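You operate a simulated robot arm through the tools that you are given. There is no shell and no other tool. Be economical: measure what you need, move in short steps, check, and stop when the job is done.

You run a simulated two-armed robot. Do the job below in one go: nothing can be reset, and whatever is moved stays where it is left.

## Task
Close up the cupboard corner: shutters latched, upper cupboard shut and locked, the light over it off.

Only the result counts: the job must be done as asked and must still hold three seconds after the hand-in. Knocking over, shifting, dropping, spilling or breaking anything else fails it.

## Robot
Two 7-joint arms with fingered hands on one trunk, on a base that drives. Base frame: it is fixed to the floor where the robot stands at the start and does not move with it; the origin is under the middle of the robot, x ahead of it, y to its left, z up. Lengths are in m, angles in rad, forces in N, time in s.
The left shoulder is at the start at [0.07, 0.142, 1.314], the right one opposite. With the tool pointing down near the work surface each hand reaches from about 0.1 to 0.7 m from the robot's upright axis, wherever it stands, measured 20 degrees to its own side. Places, roughly: black latch [0.6, -0.6, 1.1]; bottle [1, 1.5, 0.75]; brass latch [0.9, -0.4, 1.1]; cupboard latch [1, 0.6, 1.3]; grey latch [0.7, -0.5, 0.4]; left shutter [0.9, -0.2, 1.6]; light switch rocker [0.8, -1.3, 1.2]; right shutter [0.7, -0.8, 1.6]; upper right door [0.7, 0.3, 1.6]. Payload 3.6 kg a hand.
The TCP of each hand is the grasp point between the finger pads, 0.025 m short of the fingertips. In the tool frame z runs along the fingers and y along their closing line. The gripper opens to 0.088 m. The gripper's body begins 0.029 m behind the TCP. The gripper is a hand of 5 fingers: y runs from the thumb to the fingers, the wrist lies at [-0.013, -0.097, -0.162] in the tool frame, and closing takes about 1.5 s.
Orientation is that of the tool frame in the base frame, as a unit quaternion [x, y, z, w]. With the fingers straight down and the wrist toward the robot, the tool's x, y and z point along [0, 1, 0], [1, 0, 0] and [0, 0, -1] of the base frame.

## Interface
- The arms move only by the tool step_arm. It takes "left_commands", "right_commands" or both (then of equal length, played together; a hand with none holds still); each is a list that holds one entry, the list of rows, each a list of 7 numbers: the closure, from 0 (fully open) to 1 (shut), then the shift along the tool's x, y, z in units of 20 mm (1.0 is 20 mm), then the turn, a rotation vector about the tool's x, y, z in units of 6 degrees (1.0 is 6 degrees). In form: [[[jaw, tx, ty, tz, wx, wy, wz], ...]]. A call has 1 to 8 rows; each row shifts and turns the commanded pose from where the row before left it, along the tool's axes as they then stand. A call with a number of a shift or a turn outside -1 to 1 is refused whole. Each row takes 0.2 s and may step no farther than 0.05 m and 0.15 rad from the row before; otherwise, or with a gripper value out of range, the whole call is refused. Where a pose cannot be reached the arm comes as near as it can. A force on the tool above 40 N (or 10 N above the force at the start of the call, whichever is more), or a blocked arm, ends the call early, and 0.2 s more pass. Each finger travels about 0.072 m/s and halts on what it meets, pressing with about 22 N; the grip force reading is that of the motor and also rises with nothing between the fingers. The clock runs only during rows and for 0.2 s after the last one: add rows that do not move to give the fingers time. It gives the time, the measured TCP pose, the force on the tool (base axes), the opening and the grip force at its end, in the units of the frame above (readings bear some noise), with the torque about the TCP (base axes, N m) and any sound that the robot's microphone picked up.
- Cameras (640 x 400 px; columns grow to the right, rows downward): "scene" is now at [0.1377, -0.0026, 1.5428]; the picture's right is [-0.05, -1.00, -0.00], its down [-0.58, 0.03, -0.81] and it looks along [0.81, -0.04, -0.58] (base axes); focal length 214 px, centre (320, 200). "left" rides on the left gripper at [-0.059, -0.079, -0.105] in its tool frame; the picture's right is [-0.73, -0.32, 0.61], its down [0.62, -0.68, 0.38] and it looks along [0.29, 0.66, 0.70] (tool axes); focal length 234 px, centre (320, 200). "right" rides on the right gripper at [0.059, -0.079, -0.105] in its tool frame; the picture's right is [-0.73, 0.32, -0.61], its down [-0.62, -0.68, 0.38] and it looks along [-0.29, 0.66, 0.70] (tool axes); focal length 234 px, centre (320, 200). There is no depth. A picture from a camera that has moved, and an enlarged one, comes with that camera's place and axes in the base frame and with its lens.
- capture(camera): a new picture of that camera. No time passes.
- raise_lower(by): slides the trunk up (or, below 0, down) by that many m; the arms and the scene camera ride with it, the base frame stays. It gives what a move gives, with no picture.
- base_move(legs): drives the robot by 1 to 6 legs, each [ahead, left, turn to the left] in m, m and rad, along the robot's own axes; the way and the turn of a leg run together, so that a leg with both is an arc; at most 1.5 m and 3.142 rad a leg. The arms and the cameras ride along, it lands a little off, and it stops where it bumps. It gives what a move gives.
- set_grasp(shape, hand): the hand has 5 fingers and takes this shape, open, in about a second: jaw (thumb against the fingers, like two jaws); tri (thumb and two fingers); tip (a fingertip pinch); poke (one finger out to press); point (the index stretched); flat (the hand flat); cup (the hand cupped); fist (a fist). The gripper value then closes the fingers along that shape, each until it touches; the sizes above hold for jaw. It gives what a move gives, with no picture.
- pan_tilt(pan, tilt): turns the head with the scene camera to pan (to the left, within 1.501 rad either way) and tilt (down, from -0.506 to 1.204), counted from straight ahead of the robot. It gives what a move gives.
- zoom(camera, box): a new picture of the part [left, top, right, bottom] of that camera's present view, enlarged. No time passes.
- finish_job(): hands the job in; it is judged then, once.

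Work in short steps. Places have to be worked out from the pictures, the camera data and where the tool is seen: move nearer, look again, correct. Check each grasp and each placing, and mend what went wrong. You have 120 turns and 88 pictures in all, those below and enlarged ones among them. Open the grippers and draw the arms clear of the work before you hand the job in, unless the task says otherwise; then end with one line.

The tools are called after "Request:" as a command line: name --argument value ..., lists and objects as JSON in quotes. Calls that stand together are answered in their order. step_arm: Moves the arms, as the interface text tells. Its arguments: {"type":"object","properties":{"left_commands":{"type":"array","items":{"type":"array","items":{"type":"array","items":{"type":"number"}}}},"right_commands":{"type":"array","items":{"type":"array","items":{"type":"array","items":{"type":"number"}}}}},"required":[]} The other tools are called the same way: raise_lower (by) slides the trunk up or down; set_grasp (shape, hand) gives the hand a shape; base_move (legs) drives the base; pan_tilt (pan, tilt) turns the head that bears the scene camera; capture (camera) takes a picture; zoom (camera, box) takes an enlarged picture of a part of a camera's view; finish_job () hands the job in.

At the start:

```text
time: 0.0
left_tcp_pos: [0.5644, 0.0161, 0.9996]
left_ee_rot: [0.707, 0.707, 0.0, 0.0]
left_force: [-0.8, 0.8, 0.6]
left_wrist_torque: [0.0, -0.02, -0.01]
left_grip_width: 0.0875
left_grip_force: 0.1
left_shape: jaw
right_tcp_pos: [0.3837, -0.3423, 0.9985]
right_ee_rot: [0.707, 0.707, 0.001, -0.001]
right_force: [1.0, -0.4, 0.7]
right_wrist_torque: [0.0, 0.01, 0.01]
right_grip_width: 0.0879
right_grip_force: 0.0
right_shape: jaw
trunk travel left (down, up): [-0.85, 0.09]
robot x, y, heading: [0.002, 0.0028, -0.002]
head pan, tilt: [-0.052, 0.621]
```

scene: 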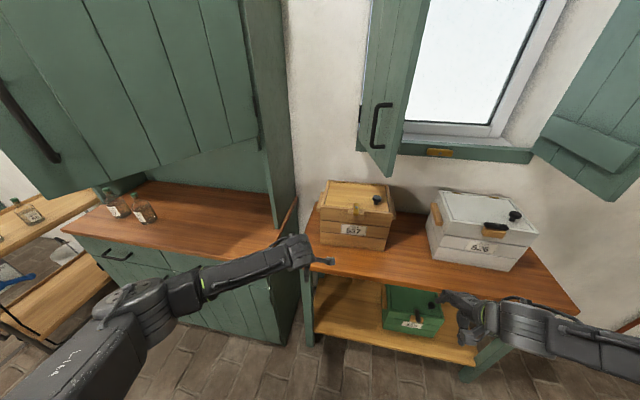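
right: 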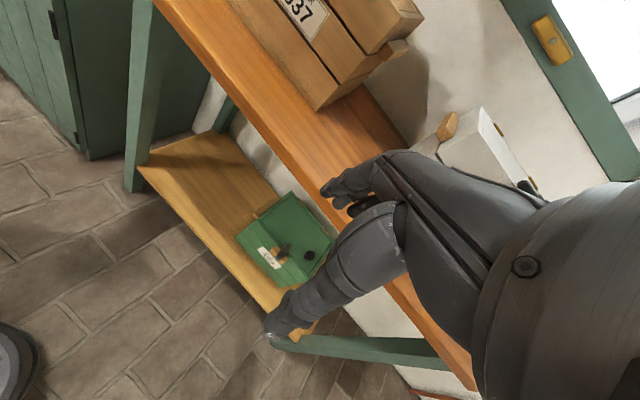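
left: 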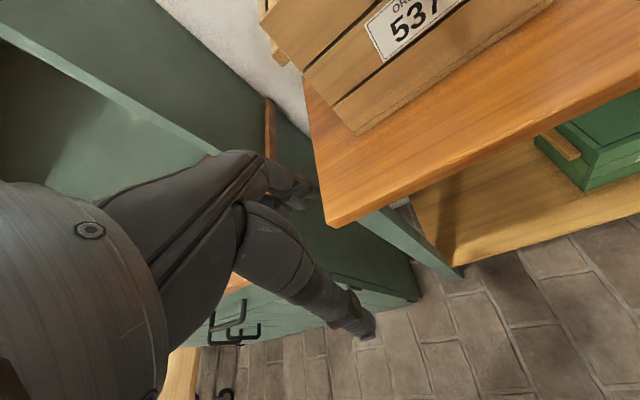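

The corner is only partly in view, so I look up and to each side to see the cupboard, shutters and switch.

Request:
pan_tilt --pan 0.6 --tilt 0.0

Request:
capture --camera "scene"

Request:
pan_tilt --pan -0.7 --tilt 0.0

Request:
capture --camera "scene"

```text
time: 1.0
left_tcp_pos: [0.5635, 0.0167, 1.0]
left_ee_rot: [0.707, 0.707, 0.0, 0.001]
left_force: [0.2, 0.5, -0.8]
left_wrist_torque: [0.02, 0.02, 0.03]
left_grip_width: 0.0876
left_grip_force: 0.1
left_shape: jaw
right_tcp_pos: [0.3822, -0.343, 1.0001]
right_ee_rot: [0.707, 0.707, 0.0, 0.0]
right_force: [-0.8, -0.8, 0.0]
right_wrist_torque: [0.01, -0.01, -0.02]
right_grip_width: 0.0877
right_grip_force: 0.0
right_shape: jaw
trunk travel left (down, up): [-0.85, 0.09]
robot x, y, heading: [0.0015, 0.002, -0.001]
head pan, tilt: [0.6, 0.0]
```

```text
84 pictures are left
camera scene: at [0.1245, 0.0526, 1.5999], right [0.56, -0.83, 0.0], down [0.0, 0.0, -1.0], along [0.83, 0.56, 0.0], focal length 214 px, centre (320, 200)
```

scene: 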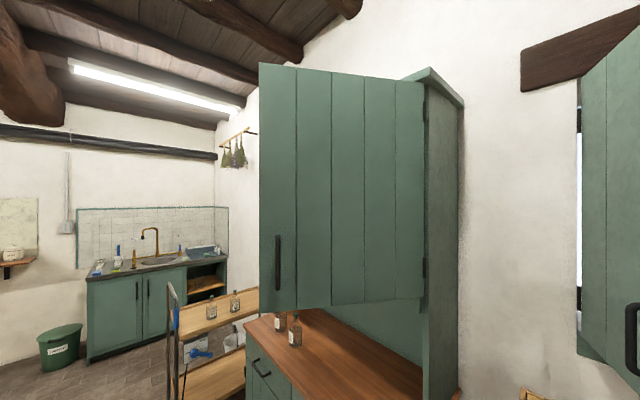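

```text
time: 2.5
left_tcp_pos: [0.563, 0.0158, 0.9997]
left_ee_rot: [0.707, 0.707, 0.0, 0.0]
left_force: [-0.6, -0.1, 0.5]
left_wrist_torque: [-0.01, -0.01, 0.01]
left_grip_width: 0.0877
left_grip_force: 0.1
left_shape: jaw
right_tcp_pos: [0.3837, -0.342, 1.0002]
right_ee_rot: [0.707, 0.707, 0.0, 0.0]
right_force: [0.3, -0.2, -0.2]
right_wrist_torque: [-0.03, 0.01, -0.01]
right_grip_width: 0.0877
right_grip_force: 0.1
right_shape: jaw
trunk travel left (down, up): [-0.85, 0.09]
robot x, y, heading: [-0.0011, 0.001, -0.002]
head pan, tilt: [-0.7, 0.0]
```

```text
83 pictures are left
camera scene: at [0.119, -0.056, 1.5999], right [-0.64, -0.77, 0.0], down [0.0, 0.0, -1.0], along [0.77, -0.64, 0.0], focal length 214 px, centre (320, 200)
```

scene: 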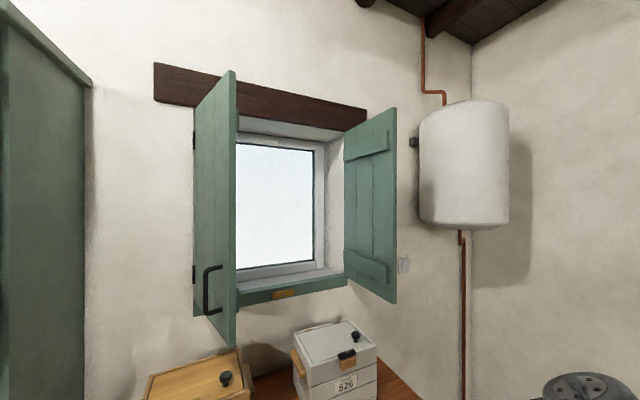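

The upper door is open about 50° with a handle near its free edge; both shutters are open. I zoom to see the switch, shutter latches and cupboard latch.

Request:
zoom --camera "scene" --box '[180, 220, 430, 376]'

Request:
zoom --camera "scene" --box '[380, 235, 430, 285]'

Request:
pan_tilt --pan 0.6 --tilt 0.3

Request:
capture --camera "scene"

```text
2.56 times, centred on (305, 298) of scene
camera zoom: at [0.119, -0.056, 1.5999], right [-0.64, -0.77, 0.0], down [0.0, 0.0, -1.0], along [0.77, -0.64, 0.0], focal length 549 px, centre (358, -51)
```

zoom: 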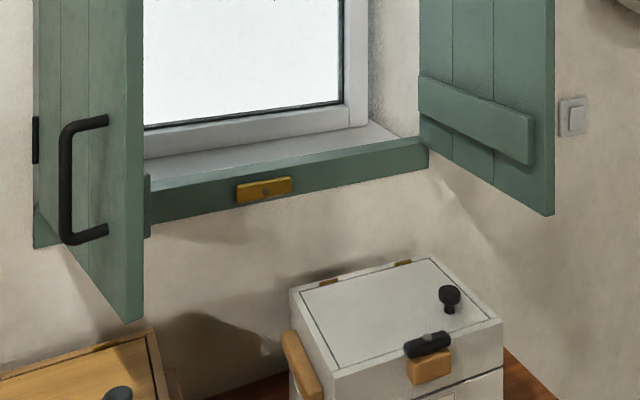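

```text
8.00 times, centred on (405, 260) of scene
camera zoom: at [0.119, -0.056, 1.5999], right [-0.64, -0.77, 0.0], down [0.0, 0.0, -1.0], along [0.77, -0.64, 0.0], focal length 1716 px, centre (-360, -280)
```

zoom: 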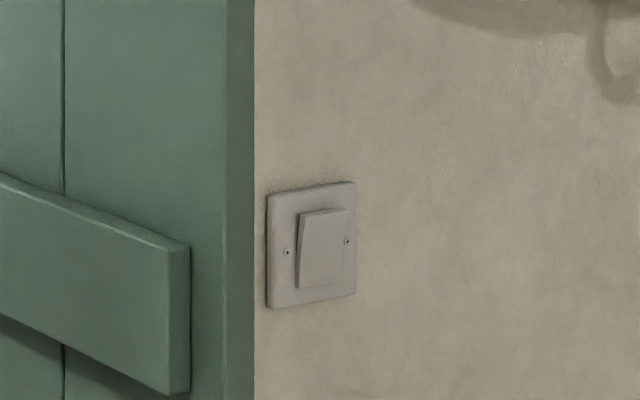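

```text
time: 4.0
left_tcp_pos: [0.5637, 0.0174, 0.999]
left_ee_rot: [0.707, 0.707, 0.0, 0.0]
left_force: [0.0, -0.5, -0.5]
left_wrist_torque: [0.01, 0.01, -0.01]
left_grip_width: 0.0877
left_grip_force: 0.0
left_shape: jaw
right_tcp_pos: [0.3833, -0.342, 0.9996]
right_ee_rot: [0.707, 0.707, 0.0, 0.0]
right_force: [-0.3, -0.3, -0.4]
right_wrist_torque: [-0.01, -0.01, 0.0]
right_grip_width: 0.0876
right_grip_force: 0.0
right_shape: jaw
trunk travel left (down, up): [-0.85, 0.09]
robot x, y, heading: [-0.0003, -0.0006, 0.003]
head pan, tilt: [0.6, 0.3]
```

```text
80 pictures are left
camera scene: at [0.1272, 0.0545, 1.5722], right [0.56, -0.83, 0.0], down [-0.24, -0.17, -0.96], along [0.79, 0.54, -0.3], focal length 214 px, centre (320, 200)
```

scene: 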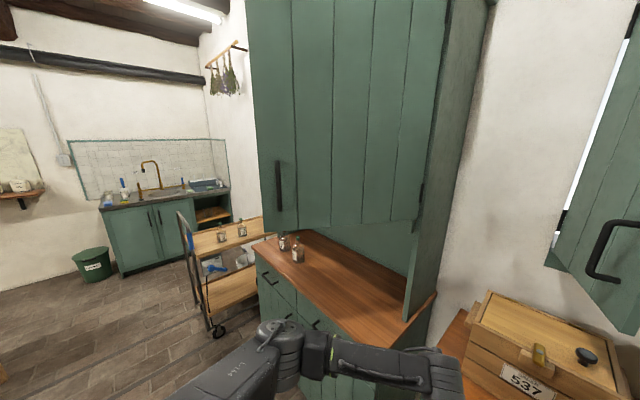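

The brass piece on the sill is a turn button for the shutters. I drive back and to the left to see the inside of the upper cupboard and its latch.

Request:
base_move --legs '[[-0.4, 0, 0], [0, 0.8, 0]]'

Request:
pan_tilt --pan -0.1 --tilt 0.0

Request:
capture --camera "scene"

```text
time: 6.0
left_tcp_pos: [0.2969, -0.036, 1.0007]
left_ee_rot: [0.731, 0.683, 0.0, 0.002]
left_force: [0.7, 0.1, 0.4]
left_wrist_torque: [-0.04, -0.03, 0.01]
left_grip_width: 0.0879
left_grip_force: 0.1
left_shape: jaw
right_tcp_pos: [0.0926, -0.3802, 1.0013]
right_ee_rot: [0.731, 0.682, 0.001, 0.001]
right_force: [0.3, 0.0, 0.9]
right_wrist_torque: [-0.01, 0.0, -0.02]
right_grip_width: 0.0879
right_grip_force: 0.1
right_shape: jaw
trunk travel left (down, up): [-0.85, 0.09]
robot x, y, heading: [-0.2643, -0.0169, -0.07]
head pan, tilt: [0.6, 0.3]
stopped in leg 1: the robot was blocked; the commanded pose is now the measured one
```

```text
time: 7.0
left_tcp_pos: [0.299, -0.0382, 1.0005]
left_ee_rot: [0.731, 0.683, 0.0, 0.001]
left_force: [0.3, -0.1, 0.5]
left_wrist_torque: [-0.01, 0.03, 0.0]
left_grip_width: 0.0877
left_grip_force: 0.0
left_shape: jaw
right_tcp_pos: [0.0935, -0.3827, 1.0003]
right_ee_rot: [0.73, 0.683, 0.0, 0.0]
right_force: [0.2, -0.5, -0.5]
right_wrist_torque: [0.04, 0.01, 0.01]
right_grip_width: 0.0878
right_grip_force: 0.1
right_shape: jaw
trunk travel left (down, up): [-0.85, 0.09]
robot x, y, heading: [-0.2645, -0.0165, -0.07]
head pan, tilt: [-0.099, 0.0]
```

```text
79 pictures are left
camera scene: at [-0.126, -0.0312, 1.6], right [-0.17, -0.99, 0.0], down [0.0, 0.0, -1.0], along [0.99, -0.17, 0.0], focal length 214 px, centre (320, 200)
```

scene: 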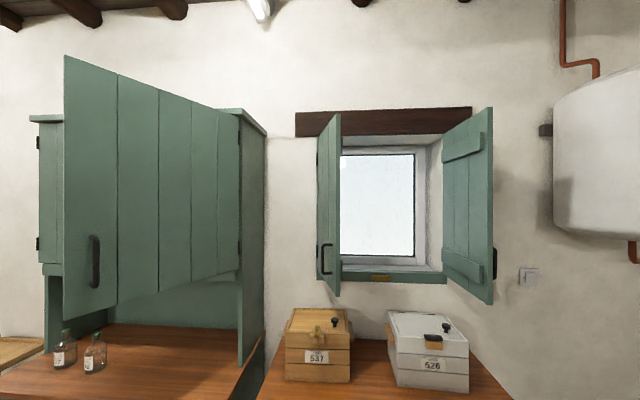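

I bumped something behind, and the cupboard has a left door too (hinges at its left). I look down to both sides to learn what is around me.

Request:
pan_tilt --pan -1.5 --tilt 0.6

Request:
capture --camera "scene"

Request:
pan_tilt --pan 1.5 --tilt 0.6

Request:
capture --camera "scene"

```text
time: 8.6
left_tcp_pos: [0.2994, -0.0385, 0.9999]
left_ee_rot: [0.731, 0.683, 0.0, 0.0]
left_force: [0.2, -0.4, -0.1]
left_wrist_torque: [0.01, 0.01, 0.0]
left_grip_width: 0.0878
left_grip_force: 0.0
left_shape: jaw
right_tcp_pos: [0.0939, -0.3841, 1.0004]
right_ee_rot: [0.731, 0.683, 0.001, 0.0]
right_force: [-0.1, 0.5, 0.3]
right_wrist_torque: [-0.01, -0.01, 0.05]
right_grip_width: 0.0878
right_grip_force: 0.0
right_shape: jaw
trunk travel left (down, up): [-0.85, 0.09]
robot x, y, heading: [-0.2627, -0.0146, -0.068]
head pan, tilt: [-1.499, 0.6]
```

```text
78 pictures are left
camera scene: at [-0.2138, -0.1063, 1.5447], right [-1.0, 0.0, 0.0], down [0.0, 0.56, -0.83], along [0.0, -0.83, -0.56], focal length 214 px, centre (320, 200)
```

scene: 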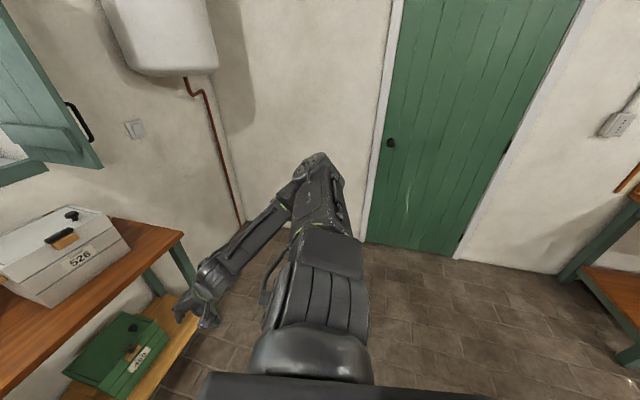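

```text
time: 11.2
left_tcp_pos: [0.3004, -0.0385, 0.9995]
left_ee_rot: [0.731, 0.683, -0.001, 0.0]
left_force: [-0.3, 0.1, -0.7]
left_wrist_torque: [0.01, 0.0, 0.01]
left_grip_width: 0.0878
left_grip_force: 0.0
left_shape: jaw
right_tcp_pos: [0.0949, -0.3848, 0.9997]
right_ee_rot: [0.731, 0.682, 0.0, 0.001]
right_force: [-0.6, 0.0, 0.7]
right_wrist_torque: [0.02, 0.06, -0.01]
right_grip_width: 0.0876
right_grip_force: 0.0
right_shape: jaw
trunk travel left (down, up): [-0.85, 0.09]
robot x, y, heading: [-0.263, -0.0165, -0.069]
head pan, tilt: [1.499, 0.6]
```

```text
77 pictures are left
camera scene: at [-0.2016, 0.0696, 1.5447], right [0.99, -0.14, 0.0], down [-0.08, -0.56, -0.83], along [0.12, 0.82, -0.56], focal length 214 px, centre (320, 200)
```

scene: 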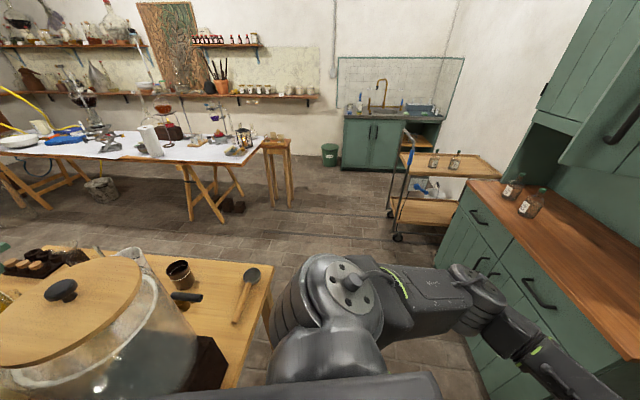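

Behind-left is a table that I touched; I'll keep away from it. I move forward a little, straighten up, then go left to look at the cupboard's left half.

Request:
base_move --legs '[[0.16, 0, 0.069], [0, 0.5, 0]]'

Request:
pan_tilt --pan 0.1 --tilt 0.1

Request:
capture --camera "scene"

```text
time: 15.1
left_tcp_pos: [0.4627, 0.4829, 1.0012]
left_ee_rot: [0.709, 0.705, 0.001, -0.001]
left_force: [-0.5, 0.0, -1.5]
left_wrist_torque: [0.01, 0.02, 0.02]
left_grip_width: 0.0879
left_grip_force: 0.0
left_shape: jaw
right_tcp_pos: [0.2805, 0.1256, 1.0001]
right_ee_rot: [0.709, 0.705, 0.0, -0.001]
right_force: [-0.8, 0.6, 0.6]
right_wrist_torque: [0.03, -0.01, -0.01]
right_grip_width: 0.0878
right_grip_force: 0.1
right_shape: jaw
trunk travel left (down, up): [-0.85, 0.09]
robot x, y, heading: [-0.1, 0.4681, -0.006]
head pan, tilt: [1.499, 0.6]
```

```text
time: 16.6
left_tcp_pos: [0.4624, 0.4846, 0.9999]
left_ee_rot: [0.709, 0.705, 0.0, 0.0]
left_force: [-0.3, -0.4, -0.1]
left_wrist_torque: [0.01, 0.02, 0.0]
left_grip_width: 0.0878
left_grip_force: 0.0
left_shape: jaw
right_tcp_pos: [0.2805, 0.1276, 1.0002]
right_ee_rot: [0.709, 0.705, 0.0, 0.0]
right_force: [0.3, 0.6, 0.8]
right_wrist_torque: [-0.03, 0.01, 0.02]
right_grip_width: 0.0876
right_grip_force: 0.1
right_shape: jaw
trunk travel left (down, up): [-0.85, 0.09]
robot x, y, heading: [-0.0994, 0.4711, -0.009]
head pan, tilt: [0.099, 0.099]
```

```text
76 pictures are left
camera scene: at [0.0406, 0.4816, 1.5909], right [0.09, -1.0, 0.0], down [-0.1, -0.01, -0.99], along [0.99, 0.09, -0.1], focal length 214 px, centre (320, 200)
```

scene: 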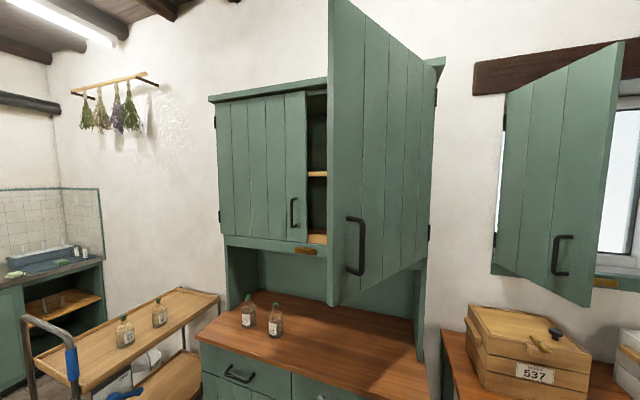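

The left door seems shut; the brass button sits on the rail below the doors. I zoom on it.

Request:
zoom --camera "scene" --box '[260, 210, 340, 260]'

Request:
zoom --camera "scene" --box '[205, 70, 445, 310]'

```text
8.00 times, centred on (300, 235) of scene
camera zoom: at [0.0406, 0.4816, 1.5909], right [0.09, -1.0, 0.0], down [-0.1, -0.01, -0.99], along [0.99, 0.09, -0.1], focal length 1716 px, centre (480, -80)
```

zoom: 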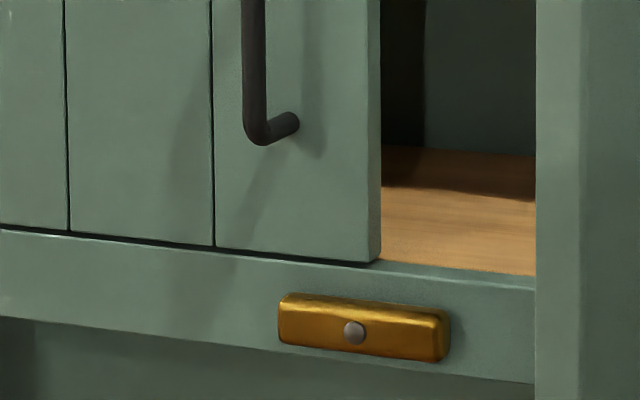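

```text
1.67 times, centred on (325, 190) of scene
camera zoom: at [0.0406, 0.4816, 1.5909], right [0.09, -1.0, 0.0], down [-0.1, -0.01, -0.99], along [0.99, 0.09, -0.1], focal length 358 px, centre (312, 217)
```

zoom: 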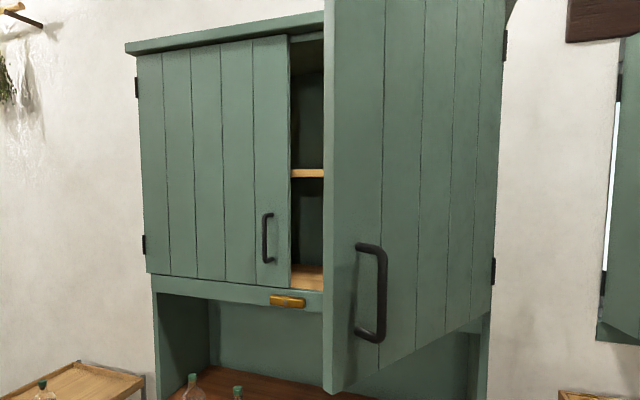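

The cupboard front is turned about 17° from my x axis (its centre button is near [0.98, 0.64, 1.26]); the right door's free edge is near [0.52, 0.52]. I make the left hand a fist, raise the trunk, and turn the fingers forward while drawing back.

Request:
raise_lower --by 0.08

Request:
set_grasp --shape "fist" --hand "left"

Request:
step_arm --left_commands '[[[1, 0, -1, 0, -1, 0, 0], [1, 0, -1, 0, -1, 0, 0], [1, 0, -1, 0, -1, 0, 0], [1, 0, -1, 0, -1, 0, 0], [1, 0, -1, 0, -1, 0, 0], [1, 0, 0, 0, -1, 0, 0], [1, 0, 0, 0, -1, 0, 0], [1, 0, 0, 0, -1, 0, 0]]]' --right_commands '[[[0, 0, -1, 0, 0, 0, 0], [0, 0, -1, 0, 0, 0, 0], [0, 0, -1, 0, 0, 0, 0], [0, 0, -1, 0, 0, 0, 0], [0, 0, 0, 0, 0, 0, 0], [0, 0, 0, 0, 0, 0, 0], [0, 0, 0, 0, 0, 0, 0], [0, 0, 0, 0, 0, 0, 0]]]'

Request:
step_arm --left_commands '[[[1, 0, 0, 0, -1, 0, 0], [1, 0, 0, 0, -1, 0, 0], [1, 0, 0, 0, -1, 0, 0], [1, 0, 0, 0, -1, 0, 0], [1, 0, 0, 0, -1, 0, 0], [1, 0, 0, 0, -1, 0, 0], [1, 0, 0, 0, -1, 0, 0], [1, 0, 0, 0, 0, 0, 0]]]'

```text
time: 17.8
left_tcp_pos: [0.4635, 0.4838, 1.0793]
left_ee_rot: [0.709, 0.705, -0.001, 0.0]
left_force: [0.2, 0.0, -1.1]
left_wrist_torque: [0.01, -0.02, 0.01]
left_grip_width: 0.0882
left_grip_force: 0.0
left_shape: jaw
right_tcp_pos: [0.2801, 0.1268, 1.0804]
right_ee_rot: [0.709, 0.705, 0.0, 0.0]
right_force: [-0.7, 0.4, 0.6]
right_wrist_torque: [-0.04, 0.0, -0.01]
right_grip_width: 0.0877
right_grip_force: 0.0
right_shape: jaw
trunk travel left (down, up): [-0.93, 0.01]
robot x, y, heading: [-0.0974, 0.4707, -0.001]
head pan, tilt: [0.099, 0.099]
```

```text
time: 18.7
left_tcp_pos: [0.4627, 0.4848, 1.0794]
left_ee_rot: [0.709, 0.705, 0.0, 0.0]
left_force: [0.1, 0.1, -0.4]
left_wrist_torque: [0.0, 0.01, -0.04]
left_grip_width: 0.0
left_grip_force: 0.0
left_shape: fist
right_tcp_pos: [0.2804, 0.1268, 1.08]
right_ee_rot: [0.71, 0.705, 0.001, 0.0]
right_force: [0.3, 0.3, 0.6]
right_wrist_torque: [0.02, 0.04, 0.02]
right_grip_width: 0.088
right_grip_force: 0.0
right_shape: jaw
trunk travel left (down, up): [-0.93, 0.01]
robot x, y, heading: [-0.0985, 0.4728, -0.01]
head pan, tilt: [0.099, 0.099]
```

```text
time: 20.5
left_tcp_pos: [0.4935, 0.445, 1.0748]
left_ee_rot: [0.656, 0.65, 0.27, 0.271]
left_force: [0.0, -0.2, -0.5]
left_wrist_torque: [0.01, -0.04, 0.04]
left_grip_width: 0.0002
left_grip_force: 0.0
left_shape: fist
left hand out of reach, approached as far as the arm can: row 5, 6, 7, 8
right_tcp_pos: [0.1991, 0.124, 1.0801]
right_ee_rot: [0.709, 0.705, 0.001, -0.001]
right_force: [0.4, -0.8, -0.1]
right_wrist_torque: [0.02, 0.01, 0.01]
right_grip_width: 0.0878
right_grip_force: 0.0
right_shape: jaw
trunk travel left (down, up): [-0.93, 0.01]
robot x, y, heading: [-0.104, 0.4723, -0.007]
head pan, tilt: [0.099, 0.099]
```

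```text
time: 22.3
left_tcp_pos: [0.5086, 0.3931, 1.0742]
left_ee_rot: [0.564, 0.545, 0.424, 0.453]
left_force: [0.2, 1.0, 0.8]
left_wrist_torque: [0.05, 0.04, 0.01]
left_grip_width: 0.0
left_grip_force: 0.1
left_shape: fist
left hand out of reach, approached as far as the arm can: row 1, 2, 3
right_tcp_pos: [0.1987, 0.1267, 1.0803]
right_ee_rot: [0.709, 0.706, 0.0, 0.0]
right_force: [0.9, -0.9, -0.9]
right_wrist_torque: [-0.01, 0.01, 0.01]
right_grip_width: 0.0878
right_grip_force: 0.1
right_shape: jaw
trunk travel left (down, up): [-0.93, 0.01]
robot x, y, heading: [-0.102, 0.4716, -0.012]
head pan, tilt: [0.099, 0.099]
```

The hand now points forward, about 10° short, at z 1.07. I lift it with a small correction.

Request:
step_arm --left_commands '[[[1, -0.2, 1, 0, -0.3, 0, 0], [1, -0.2, 1, 0, -0.3, 0, 0], [1, -0.2, 1, 0, -0.3, 0, 0], [1, -0.2, 1, 0, -0.3, 0, 0], [1, -0.2, 1, 0, -0.3, 0, 0], [1, -0.2, 1, 0, -0.3, 0, 0], [1, 0, 1, 0, 0, 0, 0], [1, 0, 1, 0, 0, 0, 0]]]'

```text
time: 24.1
left_tcp_pos: [0.5263, 0.3729, 1.2344]
left_ee_rot: [0.519, 0.502, 0.473, 0.504]
left_force: [0.6, 0.3, -0.9]
left_wrist_torque: [-0.01, 0.04, -0.03]
left_grip_width: 0.0
left_grip_force: 0.0
left_shape: fist
right_tcp_pos: [0.1988, 0.127, 1.0807]
right_ee_rot: [0.709, 0.705, 0.001, -0.001]
right_force: [0.2, 0.6, -0.1]
right_wrist_torque: [0.0, 0.01, 0.01]
right_grip_width: 0.0877
right_grip_force: 0.1
right_shape: jaw
trunk travel left (down, up): [-0.93, 0.01]
robot x, y, heading: [-0.102, 0.4709, -0.007]
head pan, tilt: [0.099, 0.099]
```

Now back 6 cm and up to z ≈ 1.42, clear of the door handle.

Request:
step_arm --left_commands '[[[1, -0.5, 0.3, -1, 0, 0, 0], [1, -0.5, 0.3, -1, 0, 0, 0], [1, 0, 1, -1, 0, 0, 0], [1, 0, 1, 0, 0, 0, 0], [1, 0, 1, 0, 0, 0, 0], [1, 0, 1, 0, 0, 0, 0], [1, 0, 1, 0, 0, 0, 0], [1, 0, 1, 0, 0, 0, 0]]]'

Request:
capture --camera "scene"

```text
time: 25.9
left_tcp_pos: [0.4727, 0.356, 1.3689]
left_ee_rot: [0.52, 0.502, 0.473, 0.504]
left_force: [-1.3, -0.4, -0.3]
left_wrist_torque: [0.04, 0.01, 0.03]
left_grip_width: 0.0003
left_grip_force: 0.1
left_shape: fist
right_tcp_pos: [0.198, 0.1271, 1.0808]
right_ee_rot: [0.709, 0.705, 0.0, -0.001]
right_force: [-0.2, 0.2, -0.8]
right_wrist_torque: [-0.01, 0.01, 0.01]
right_grip_width: 0.088
right_grip_force: 0.0
right_shape: jaw
trunk travel left (down, up): [-0.93, 0.01]
robot x, y, heading: [-0.0971, 0.4713, -0.005]
head pan, tilt: [0.099, 0.099]
```

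```text
73 pictures are left
camera scene: at [0.0405, 0.4812, 1.6709], right [0.09, -1.0, 0.0], down [-0.1, -0.01, -1.0], along [0.99, 0.09, -0.1], focal length 214 px, centre (320, 200)
```

scene: 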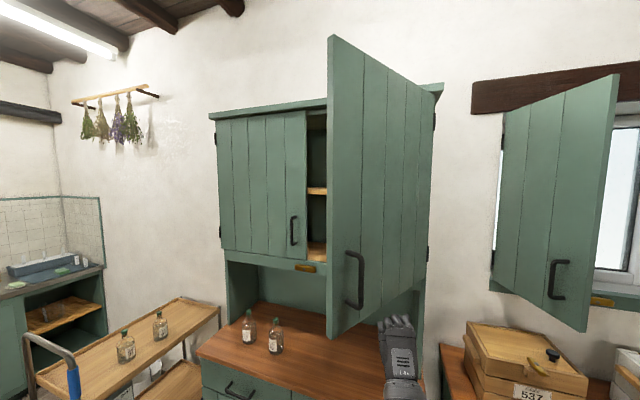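

The fist is right of and below the handle. I raise it a bit and push forward toward the door.

Request:
step_arm --left_commands '[[[1, 0, 1, 0, 0, 0, 0], [1, 0, 1, 0.5, 0, 0, 0], [1, 0, 1, 1, 0, 0, 0], [1, 0, 0, 1, 0, 0, 0], [1, 0, 0, 1, 0, 0, 0], [1, 0, 0, 1, 0, 0, 0], [1, 0, 0, 1, 0, 0, 0], [1, 0, 0, 1, 0, 0, 0]]]'

Request:
step_arm --left_commands '[[[1, 0, 0, 1, 0, 0, 0], [1, 0, 0, 1, 0, 0, 0], [1, 0, 0, 1, 0, 0, 0], [1, 0, 0, 1, 0, 0, 0], [1, 0, 0, 1, 0, 0, 0], [1, 0, 0, 1, 0, 0, 0], [1, 0, 0, 1, 0, 0, 0], [1, 0, 0, 1, 0, 0, 0]]]'

Request:
capture --camera "scene"

```text
time: 27.7
left_tcp_pos: [0.6058, 0.3504, 1.4216]
left_ee_rot: [0.52, 0.502, 0.472, 0.505]
left_force: [0.8, 0.2, 0.2]
left_wrist_torque: [0.0, 0.0, -0.02]
left_grip_width: 0.0
left_grip_force: 0.1
left_shape: fist
right_tcp_pos: [0.1989, 0.1267, 1.0799]
right_ee_rot: [0.709, 0.705, 0.0, -0.001]
right_force: [0.6, -0.1, 0.2]
right_wrist_torque: [-0.02, 0.0, 0.0]
right_grip_width: 0.0878
right_grip_force: 0.1
right_shape: jaw
trunk travel left (down, up): [-0.93, 0.01]
robot x, y, heading: [-0.1064, 0.474, -0.007]
head pan, tilt: [0.099, 0.099]
```

```text
time: 29.5
left_tcp_pos: [0.654, 0.3656, 1.4207]
left_ee_rot: [0.519, 0.503, 0.474, 0.504]
left_force: [-0.3, -0.2, 0.3]
left_wrist_torque: [0.01, -0.04, -0.02]
left_grip_width: 0.0
left_grip_force: 0.0
left_shape: fist
left hand out of reach, approached as far as the arm can: row 2, 3, 4, 5, 6, 7, 8
right_tcp_pos: [0.1991, 0.1276, 1.079]
right_ee_rot: [0.709, 0.705, 0.0, 0.0]
right_force: [0.1, 0.4, 0.1]
right_wrist_torque: [0.0, 0.03, -0.03]
right_grip_width: 0.0875
right_grip_force: 0.0
right_shape: jaw
trunk travel left (down, up): [-0.93, 0.01]
robot x, y, heading: [-0.1006, 0.4688, -0.009]
head pan, tilt: [0.099, 0.099]
```

```text
72 pictures are left
camera scene: at [0.0409, 0.4814, 1.6708], right [0.09, -1.0, 0.0], down [-0.1, -0.01, -0.99], along [0.99, 0.09, -0.1], focal length 214 px, centre (320, 200)
```

scene: 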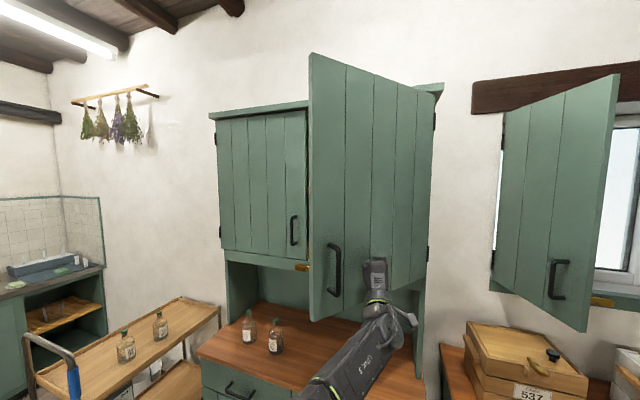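

The door is swinging; the arm is at its forward limit. I drive the base forward, pushing on.

Request:
base_move --legs '[[0.15, 0.02, 0]]'

Request:
capture --camera "scene"

```text
time: 30.9
left_tcp_pos: [0.799, 0.3852, 1.4239]
left_ee_rot: [0.519, 0.502, 0.473, 0.505]
left_force: [0.7, 0.2, -0.1]
left_wrist_torque: [0.02, 0.03, 0.0]
left_grip_width: 0.0003
left_grip_force: 0.1
left_shape: fist
right_tcp_pos: [0.345, 0.1454, 1.0813]
right_ee_rot: [0.709, 0.706, 0.001, 0.001]
right_force: [-0.6, 0.2, 0.1]
right_wrist_torque: [0.0, 0.03, 0.01]
right_grip_width: 0.088
right_grip_force: 0.0
right_shape: jaw
trunk travel left (down, up): [-0.93, 0.01]
robot x, y, heading: [0.0487, 0.4914, -0.013]
head pan, tilt: [0.099, 0.099]
```

```text
71 pictures are left
camera scene: at [0.1855, 0.5, 1.6713], right [0.09, -1.0, 0.0], down [-0.1, -0.01, -1.0], along [0.99, 0.09, -0.1], focal length 214 px, centre (320, 200)
```

scene: 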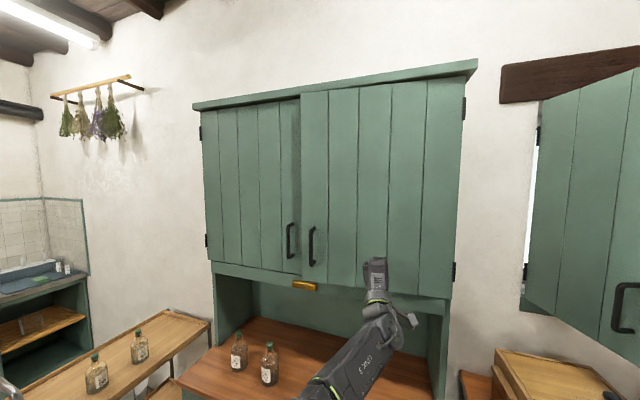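

Almost shut. I drive on in small amounts.

Request:
base_move --legs '[[0.06, 0.0, 0]]'

Request:
capture --camera "scene"

```text
time: 31.9
left_tcp_pos: [0.8523, 0.3849, 1.4276]
left_ee_rot: [0.518, 0.5, 0.474, 0.507]
left_force: [-0.4, -0.8, 0.0]
left_wrist_torque: [0.02, 0.02, 0.0]
left_grip_width: 0.0
left_grip_force: 0.0
left_shape: fist
right_tcp_pos: [0.402, 0.1452, 1.0813]
right_ee_rot: [0.709, 0.705, 0.002, 0.003]
right_force: [-1.4, 0.4, -0.4]
right_wrist_torque: [-0.03, -0.02, -0.02]
right_grip_width: 0.0878
right_grip_force: 0.0
right_shape: jaw
trunk travel left (down, up): [-0.93, 0.01]
robot x, y, heading: [0.1095, 0.4887, -0.004]
head pan, tilt: [0.099, 0.099]
```

```text
70 pictures are left
camera scene: at [0.238, 0.5001, 1.672], right [0.09, -1.0, 0.0], down [-0.09, -0.01, -1.0], along [0.99, 0.09, -0.09], focal length 214 px, centre (320, 200)
```

scene: 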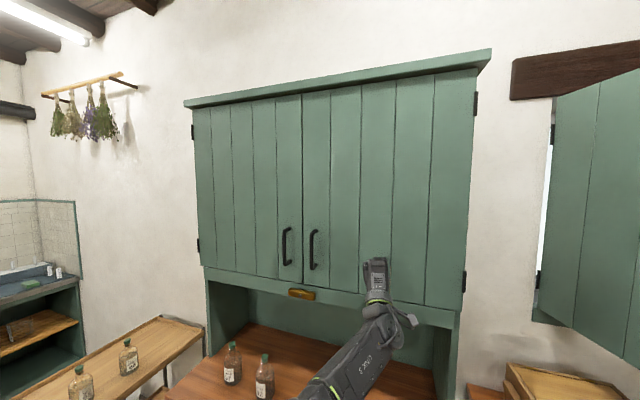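

It looks flush. I push a hair more with the arm to be sure and zoom on the seam.

Request:
step_arm --left_commands '[[[1, 0, 0, 0.5, 0, 0, 0], [1, 0, 0, 0.5, 0, 0, 0], [1, 0, 0, 0.5, 0, 0, 0]]]'

Request:
zoom --camera "scene" --box '[256, 210, 352, 306]'

```text
time: 32.7
left_tcp_pos: [0.867, 0.3898, 1.4214]
left_ee_rot: [0.52, 0.502, 0.473, 0.504]
left_force: [0.5, -0.3, -0.3]
left_wrist_torque: [0.04, 0.0, 0.02]
left_grip_width: 0.0
left_grip_force: 0.1
left_shape: fist
left hand out of reach, approached as far as the arm can: row 1, 2, 3
right_tcp_pos: [0.4095, 0.1448, 1.0789]
right_ee_rot: [0.709, 0.705, -0.001, -0.001]
right_force: [0.8, -0.2, -0.1]
right_wrist_torque: [-0.01, 0.0, 0.0]
right_grip_width: 0.0877
right_grip_force: 0.0
right_shape: jaw
trunk travel left (down, up): [-0.93, 0.01]
robot x, y, heading: [0.1071, 0.4883, -0.01]
head pan, tilt: [0.099, 0.099]
```

```text
4.17 times, centred on (304, 258) of scene
camera zoom: at [0.251, 0.4998, 1.6707], right [0.09, -1.0, 0.0], down [-0.1, -0.01, -0.99], along [0.99, 0.09, -0.1], focal length 894 px, centre (387, -42)
```

zoom: 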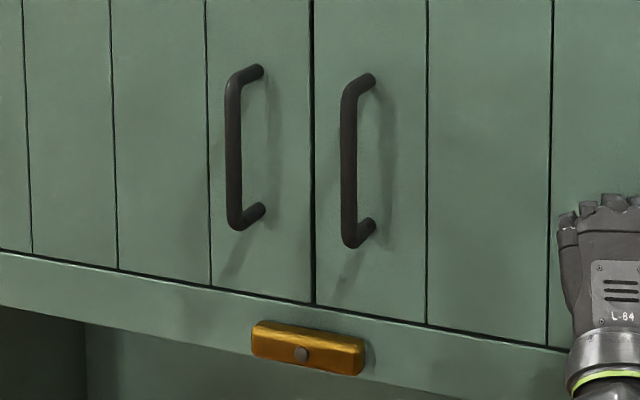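

Both doors are flush. The button's centre is at about [0.977, 0.640, 1.252], 0.10 m long, and must be turned upright across the seam. I draw the hand back, open it to jaw, and reposition the robot squarely.

Request:
step_arm --left_commands '[[[1, 0, 0, -1, 0, 0, 0], [1, 0, 0, -1, 0, 0, 0], [1, 0, 0, -1, 0, 0, 0], [1, 0, 0, -1, 0, 0, 0], [1, 0, 0, -1, 0, 0, 0], [1, 0, 0, -1, 0, 0, 0], [1, 0, -1, -1, 0, 0, 0], [1, 0, -1, -1, 0, 0, 0]]]'

Request:
set_grasp --shape "jaw" --hand "left"

Request:
base_move --legs '[[0, 0, -0.283], [0.125, 0.255, 0]]'

Request:
pan_tilt --pan 0.1 --tilt 0.5

Request:
capture --camera "scene"

```text
time: 34.5
left_tcp_pos: [0.7023, 0.3972, 1.3892]
left_ee_rot: [0.519, 0.501, 0.473, 0.506]
left_force: [0.1, -0.1, 0.5]
left_wrist_torque: [-0.02, 0.01, 0.0]
left_grip_width: 0.0
left_grip_force: 0.1
left_shape: fist
right_tcp_pos: [0.4077, 0.1441, 1.0815]
right_ee_rot: [0.709, 0.705, 0.0, 0.0]
right_force: [0.0, -0.4, 0.9]
right_wrist_torque: [-0.03, 0.02, -0.02]
right_grip_width: 0.0878
right_grip_force: 0.1
right_shape: jaw
trunk travel left (down, up): [-0.93, 0.01]
robot x, y, heading: [0.1129, 0.4903, -0.011]
head pan, tilt: [0.099, 0.099]
```

```text
time: 35.4
left_tcp_pos: [0.7046, 0.3978, 1.3888]
left_ee_rot: [0.519, 0.502, 0.473, 0.505]
left_force: [0.5, -0.1, -0.6]
left_wrist_torque: [-0.01, 0.02, 0.01]
left_grip_width: 0.0875
left_grip_force: 0.0
left_shape: jaw
right_tcp_pos: [0.4082, 0.1443, 1.0811]
right_ee_rot: [0.709, 0.706, 0.0, 0.0]
right_force: [-0.4, -0.5, 0.3]
right_wrist_torque: [0.0, 0.01, 0.0]
right_grip_width: 0.0877
right_grip_force: 0.2
right_shape: jaw
trunk travel left (down, up): [-0.93, 0.01]
robot x, y, heading: [0.1108, 0.4872, -0.002]
head pan, tilt: [0.099, 0.099]
```

```text
time: 38.3
left_tcp_pos: [0.8438, 0.4402, 1.3895]
left_ee_rot: [0.586, 0.422, 0.396, 0.567]
left_force: [-0.3, 1.0, -0.4]
left_wrist_torque: [0.01, 0.0, 0.0]
left_grip_width: 0.0879
left_grip_force: 0.0
left_shape: jaw
right_tcp_pos: [0.4875, 0.2821, 1.0799]
right_ee_rot: [0.803, 0.596, 0.002, -0.001]
right_force: [-0.3, -0.5, 0.1]
right_wrist_torque: [0.01, 0.0, 0.01]
right_grip_width: 0.088
right_grip_force: 0.1
right_shape: jaw
trunk travel left (down, up): [-0.93, 0.01]
robot x, y, heading: [0.2988, 0.6948, -0.296]
head pan, tilt: [0.099, 0.099]
```

```text
time: 39.1
left_tcp_pos: [0.846, 0.4422, 1.3887]
left_ee_rot: [0.586, 0.423, 0.395, 0.567]
left_force: [0.1, 0.9, 0.2]
left_wrist_torque: [0.0, -0.01, 0.01]
left_grip_width: 0.0874
left_grip_force: 0.0
left_shape: jaw
right_tcp_pos: [0.4909, 0.2842, 1.0805]
right_ee_rot: [0.803, 0.596, -0.001, 0.0]
right_force: [-0.3, 0.0, -0.2]
right_wrist_torque: [0.0, -0.04, 0.0]
right_grip_width: 0.0879
right_grip_force: 0.0
right_shape: jaw
trunk travel left (down, up): [-0.93, 0.01]
robot x, y, heading: [0.2999, 0.7007, -0.294]
head pan, tilt: [0.099, 0.499]
```

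```text
68 pictures are left
camera scene: at [0.4384, 0.6698, 1.6338], right [-0.19, -0.98, 0.0], down [-0.47, 0.09, -0.88], along [0.86, -0.17, -0.48], focal length 214 px, centre (320, 200)
```

scene: 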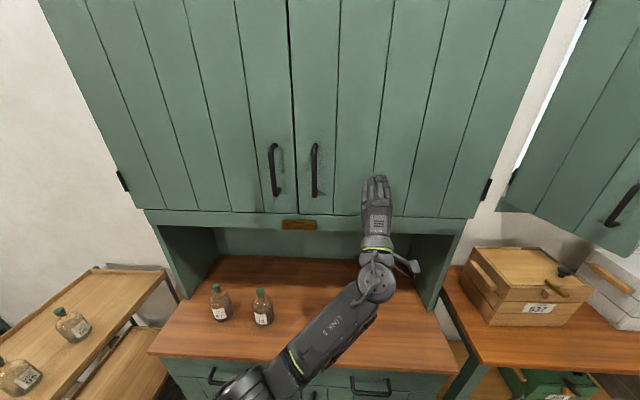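

The view agrees: button at ≈[0.978, 0.634, 1.252]. I move the open hand to about 10 cm in front of it, squaring the pointing.

Request:
step_arm --left_commands '[[[0, 0.93, -0.3, -0.14, -0.07, 0.07, 0], [0, 0.93, -0.3, -0.14, -0.07, 0.07, 0], [0, 0.93, -0.3, -0.14, -0.07, 0.07, 0], [0, 0.93, -0.3, -0.14, -0.07, 0.07, 0], [0, 0.93, -0.3, -0.14, -0.07, 0.07, 0], [0, 0.93, -0.3, -0.14, -0.07, 0.07, 0]]]'

Request:
step_arm --left_commands '[[[0, 0.93, -0.8, -0.14, 0, 0, 0], [0, 0.93, -0.8, -0.14, 0, 0, 0], [0, 0.93, -0.8, -0.14, 0, 0, 0], [0, 0.93, -0.8, -0.14, 0, 0, 0], [0, 0.93, -0.8, -0.14, 0, 0, 0], [0, 0.93, -0.8, -0.14, 0, 0, 0]]]'

Request:
capture --camera "scene"

Request:
capture --camera "left"

```text
time: 40.5
left_tcp_pos: [0.8648, 0.5548, 1.3526]
left_ee_rot: [0.564, 0.427, 0.418, 0.571]
left_force: [0.0, 0.5, 0.0]
left_wrist_torque: [-0.01, 0.04, 0.0]
left_grip_width: 0.0878
left_grip_force: 0.0
left_shape: jaw
right_tcp_pos: [0.4906, 0.2838, 1.0797]
right_ee_rot: [0.803, 0.596, 0.001, 0.0]
right_force: [-0.2, -0.2, 0.2]
right_wrist_torque: [-0.01, 0.0, -0.03]
right_grip_width: 0.0877
right_grip_force: 0.2
right_shape: jaw
trunk travel left (down, up): [-0.93, 0.01]
robot x, y, heading: [0.3014, 0.7011, -0.295]
head pan, tilt: [0.099, 0.499]
```

```text
time: 42.0
left_tcp_pos: [0.8805, 0.6643, 1.2534]
left_ee_rot: [0.564, 0.426, 0.417, 0.571]
left_force: [-0.9, 0.5, 0.6]
left_wrist_torque: [-0.01, -0.02, -0.02]
left_grip_width: 0.0875
left_grip_force: 0.0
left_shape: jaw
right_tcp_pos: [0.4895, 0.2848, 1.0812]
right_ee_rot: [0.803, 0.596, 0.001, 0.0]
right_force: [0.3, -0.6, 0.2]
right_wrist_torque: [0.02, -0.01, 0.0]
right_grip_width: 0.0875
right_grip_force: 0.1
right_shape: jaw
trunk travel left (down, up): [-0.93, 0.01]
robot x, y, heading: [0.2991, 0.7001, -0.297]
head pan, tilt: [0.099, 0.499]
```

```text
67 pictures are left
camera scene: at [0.438, 0.6701, 1.6338], right [-0.19, -0.98, 0.0], down [-0.47, 0.09, -0.88], along [0.86, -0.17, -0.48], focal length 214 px, centre (320, 200)
```

scene: 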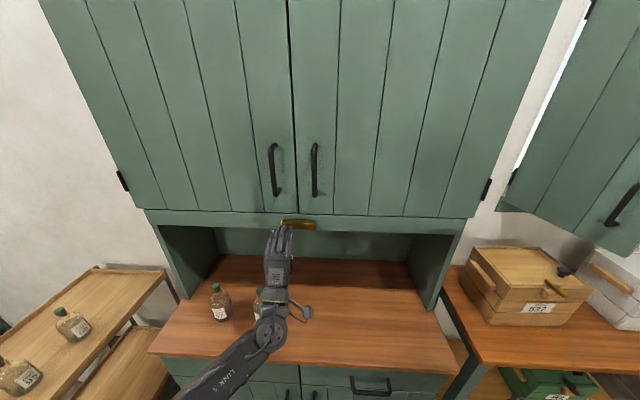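

```text
66 pictures are left
camera left: at [0.7614, 0.6355, 1.1766], right [0.37, -0.88, -0.31], down [0.54, 0.48, -0.69], along [0.75, 0.09, 0.65], focal length 234 px, centre (320, 200)
```

left: 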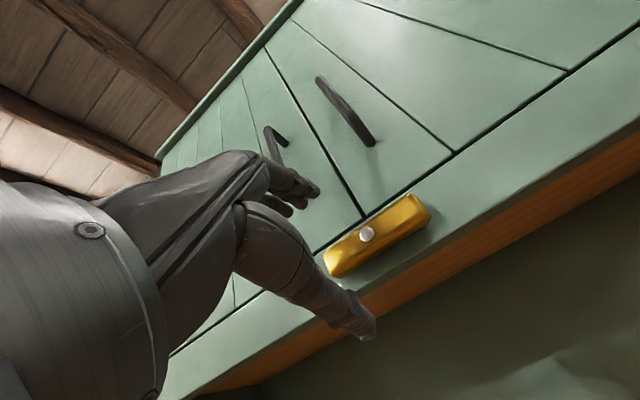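

Combining the hand camera with the two head views puts the button's face at about [0.943, 0.632, 1.274]. I shift up and right, then advance with fingers straddling it.

Request:
step_arm --left_commands '[[[0, -0.62, 1, 0, 0, 0, 0], [0, 0, 0, 0.7, 0, 0, 0], [0, 0, 0, 0.7, 0, 0, 0], [0, 0, 0, 0.7, 0, 0, 0], [0, 0, 0, 0, 0, 0, 0]]]'

Request:
capture --camera "left"

```text
time: 43.1
left_tcp_pos: [0.9153, 0.639, 1.2748]
left_ee_rot: [0.565, 0.426, 0.417, 0.571]
left_force: [0.1, -0.2, 0.5]
left_wrist_torque: [-0.02, -0.01, 0.03]
left_grip_width: 0.0876
left_grip_force: 0.1
left_shape: jaw
right_tcp_pos: [0.4904, 0.2843, 1.0797]
right_ee_rot: [0.803, 0.596, 0.0, 0.0]
right_force: [-0.6, -0.4, -0.1]
right_wrist_torque: [-0.02, -0.02, -0.02]
right_grip_width: 0.0879
right_grip_force: 0.0
right_shape: jaw
trunk travel left (down, up): [-0.93, 0.01]
robot x, y, heading: [0.3013, 0.6993, -0.296]
head pan, tilt: [0.099, 0.499]
```

```text
65 pictures are left
camera left: at [0.7975, 0.6115, 1.1974], right [0.37, -0.88, -0.31], down [0.54, 0.48, -0.69], along [0.75, 0.09, 0.65], focal length 234 px, centre (320, 200)
```

left: 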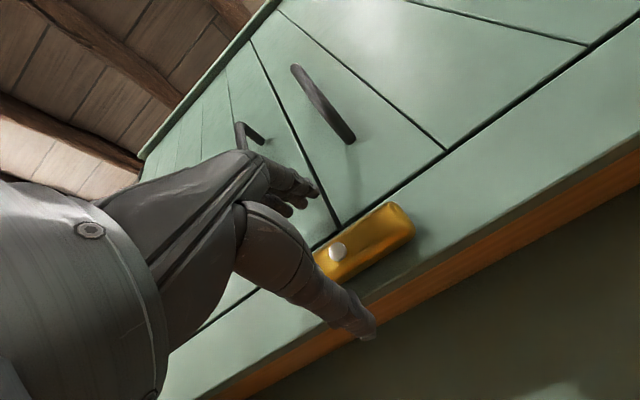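

The screw lies exactly on the tool's line, ~3 cm ahead. I advance 2.6 cm and close.

Request:
step_arm --left_commands '[[[0, 0, 0, 0.65, 0, 0, 0], [0, 0, 0, 0.65, 0, 0, 0], [1, 0, 0, 0, 0, 0, 0], [1, 0, 0, 0, 0, 0, 0], [1, 0, 0, 0, 0, 0, 0], [1, 0, 0, 0, 0, 0, 0], [1, 0, 0, 0, 0, 0, 0], [1, 0, 0, 0, 0, 0, 0]]]'

Request:
capture --camera "left"

```text
time: 45.0
left_tcp_pos: [0.9382, 0.6323, 1.2744]
left_ee_rot: [0.564, 0.426, 0.417, 0.571]
left_force: [-19.7, 4.7, -19.9]
left_wrist_torque: [0.13, 0.78, -0.09]
left_grip_width: 0.0272
left_grip_force: 21.5
left_shape: jaw
right_tcp_pos: [0.4879, 0.2847, 1.08]
right_ee_rot: [0.803, 0.597, 0.002, 0.001]
right_force: [-0.8, 0.3, -0.1]
right_wrist_torque: [-0.01, -0.02, 0.02]
right_grip_width: 0.0876
right_grip_force: 0.1
right_shape: jaw
trunk travel left (down, up): [-0.93, 0.01]
robot x, y, heading: [0.3007, 0.7008, -0.295]
head pan, tilt: [0.099, 0.499]
```

```text
64 pictures are left
camera left: at [0.82, 0.6043, 1.1977], right [0.37, -0.88, -0.31], down [0.54, 0.48, -0.69], along [0.75, 0.09, 0.65], focal length 234 px, centre (320, 200)
```

left: 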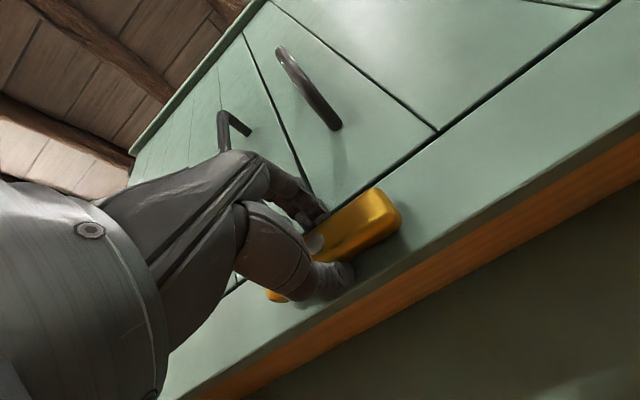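

Gripped (2.7 cm wide) with some off-centre force. I ease it slightly and start turning about the tool axis.

Request:
step_arm --left_commands '[[[1, 0, -0.15, -0.15, 0, 0, 0], [1, 0, -0.1, 0, 0, 0, 0.5], [1, 0, 0, 0, 0, 0, 1], [1, 0, 0, 0, 0, 0, 1], [1, 0, 0, 0, 0, 0, 1]]]'

```text
time: 46.1
left_tcp_pos: [0.9376, 0.634, 1.2696]
left_ee_rot: [0.633, 0.315, 0.514, 0.486]
left_force: [-2.4, 3.2, -3.7]
left_wrist_torque: [-0.02, 0.08, -0.03]
left_grip_width: 0.0255
left_grip_force: 22.7
left_shape: jaw
right_tcp_pos: [0.4908, 0.2835, 1.0805]
right_ee_rot: [0.803, 0.596, 0.0, 0.0]
right_force: [0.0, 0.4, -1.7]
right_wrist_torque: [0.0, 0.0, 0.0]
right_grip_width: 0.088
right_grip_force: 0.1
right_shape: jaw
trunk travel left (down, up): [-0.93, 0.01]
robot x, y, heading: [0.2973, 0.6984, -0.292]
head pan, tilt: [0.099, 0.499]
```

It turns with little resistance. I go on.

Request:
step_arm --left_commands '[[[1, 0, 0, 0, 0, 0, 1], [1, 0, 0, 0, 0, 0, 1], [1, 0, 0, 0, 0, 0, 1], [1, 0, 0, 0, 0, 0, 1], [1, 0, 0, 0, 0, 0, 1], [1, 0, 0, 0, 0, 0, 1]]]'

Request:
capture --camera "scene"

```text
time: 47.5
left_tcp_pos: [0.9373, 0.6348, 1.2697]
left_ee_rot: [0.699, 0.106, 0.639, 0.303]
left_force: [-3.2, 7.5, -2.2]
left_wrist_torque: [0.0, 0.17, 0.12]
left_grip_width: 0.0254
left_grip_force: 22.0
left_shape: jaw
right_tcp_pos: [0.4904, 0.2857, 1.0798]
right_ee_rot: [0.803, 0.596, -0.001, 0.001]
right_force: [-0.2, 1.0, 0.3]
right_wrist_torque: [-0.01, 0.01, 0.01]
right_grip_width: 0.0878
right_grip_force: 0.0
right_shape: jaw
trunk travel left (down, up): [-0.93, 0.01]
robot x, y, heading: [0.2983, 0.6978, -0.298]
head pan, tilt: [0.099, 0.499]
```

```text
63 pictures are left
camera scene: at [0.4373, 0.6719, 1.6339], right [-0.19, -0.98, 0.0], down [-0.47, 0.09, -0.88], along [0.86, -0.17, -0.48], focal length 214 px, centre (320, 200)
```

scene: 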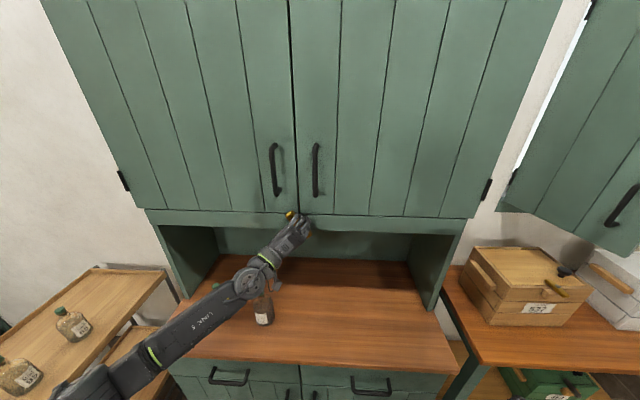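

Turned about 57°, on track. Five and a half more steps bring it upright.

Request:
step_arm --left_commands '[[[1, 0, 0, 0, 0, 0, 1], [1, 0, 0, 0, 0, 0, 1], [1, 0, 0, 0, 0, 0, 1], [1, 0, 0, 0, 0, 0, 1], [1, 0, 0, 0, 0, 0, 1], [1, 0, 0, 0, 0, 0, 0.5], [1, 0, 0, 0, 0, 0, 0]]]'

Request:
capture --camera "left"

```text
time: 49.1
left_tcp_pos: [0.938, 0.6353, 1.2702]
left_ee_rot: [0.7, -0.098, 0.699, 0.108]
left_force: [0.9, 8.0, 2.7]
left_wrist_torque: [-0.07, 0.04, 0.24]
left_grip_width: 0.0254
left_grip_force: 21.9
left_shape: jaw
right_tcp_pos: [0.4902, 0.2863, 1.0821]
right_ee_rot: [0.803, 0.596, -0.001, 0.001]
right_force: [-0.4, 0.3, 0.6]
right_wrist_torque: [-0.03, 0.0, 0.03]
right_grip_width: 0.0882
right_grip_force: 0.1
right_shape: jaw
trunk travel left (down, up): [-0.93, 0.01]
robot x, y, heading: [0.3015, 0.7026, -0.299]
head pan, tilt: [0.099, 0.499]
```

```text
62 pictures are left
camera left: at [0.8597, 0.7393, 1.211], right [0.67, 0.12, -0.73], down [0.57, 0.55, 0.61], along [0.48, -0.82, 0.3], focal length 234 px, centre (320, 200)
```

left: 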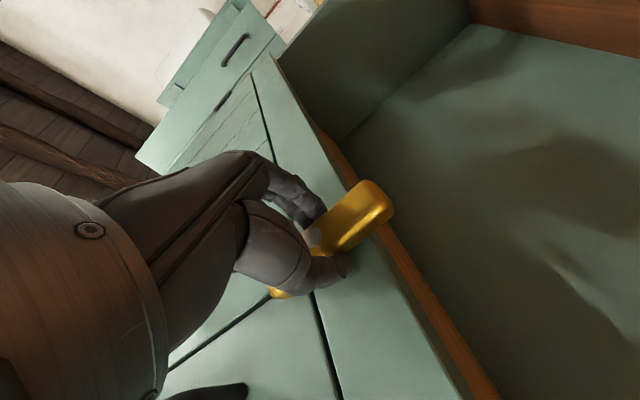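

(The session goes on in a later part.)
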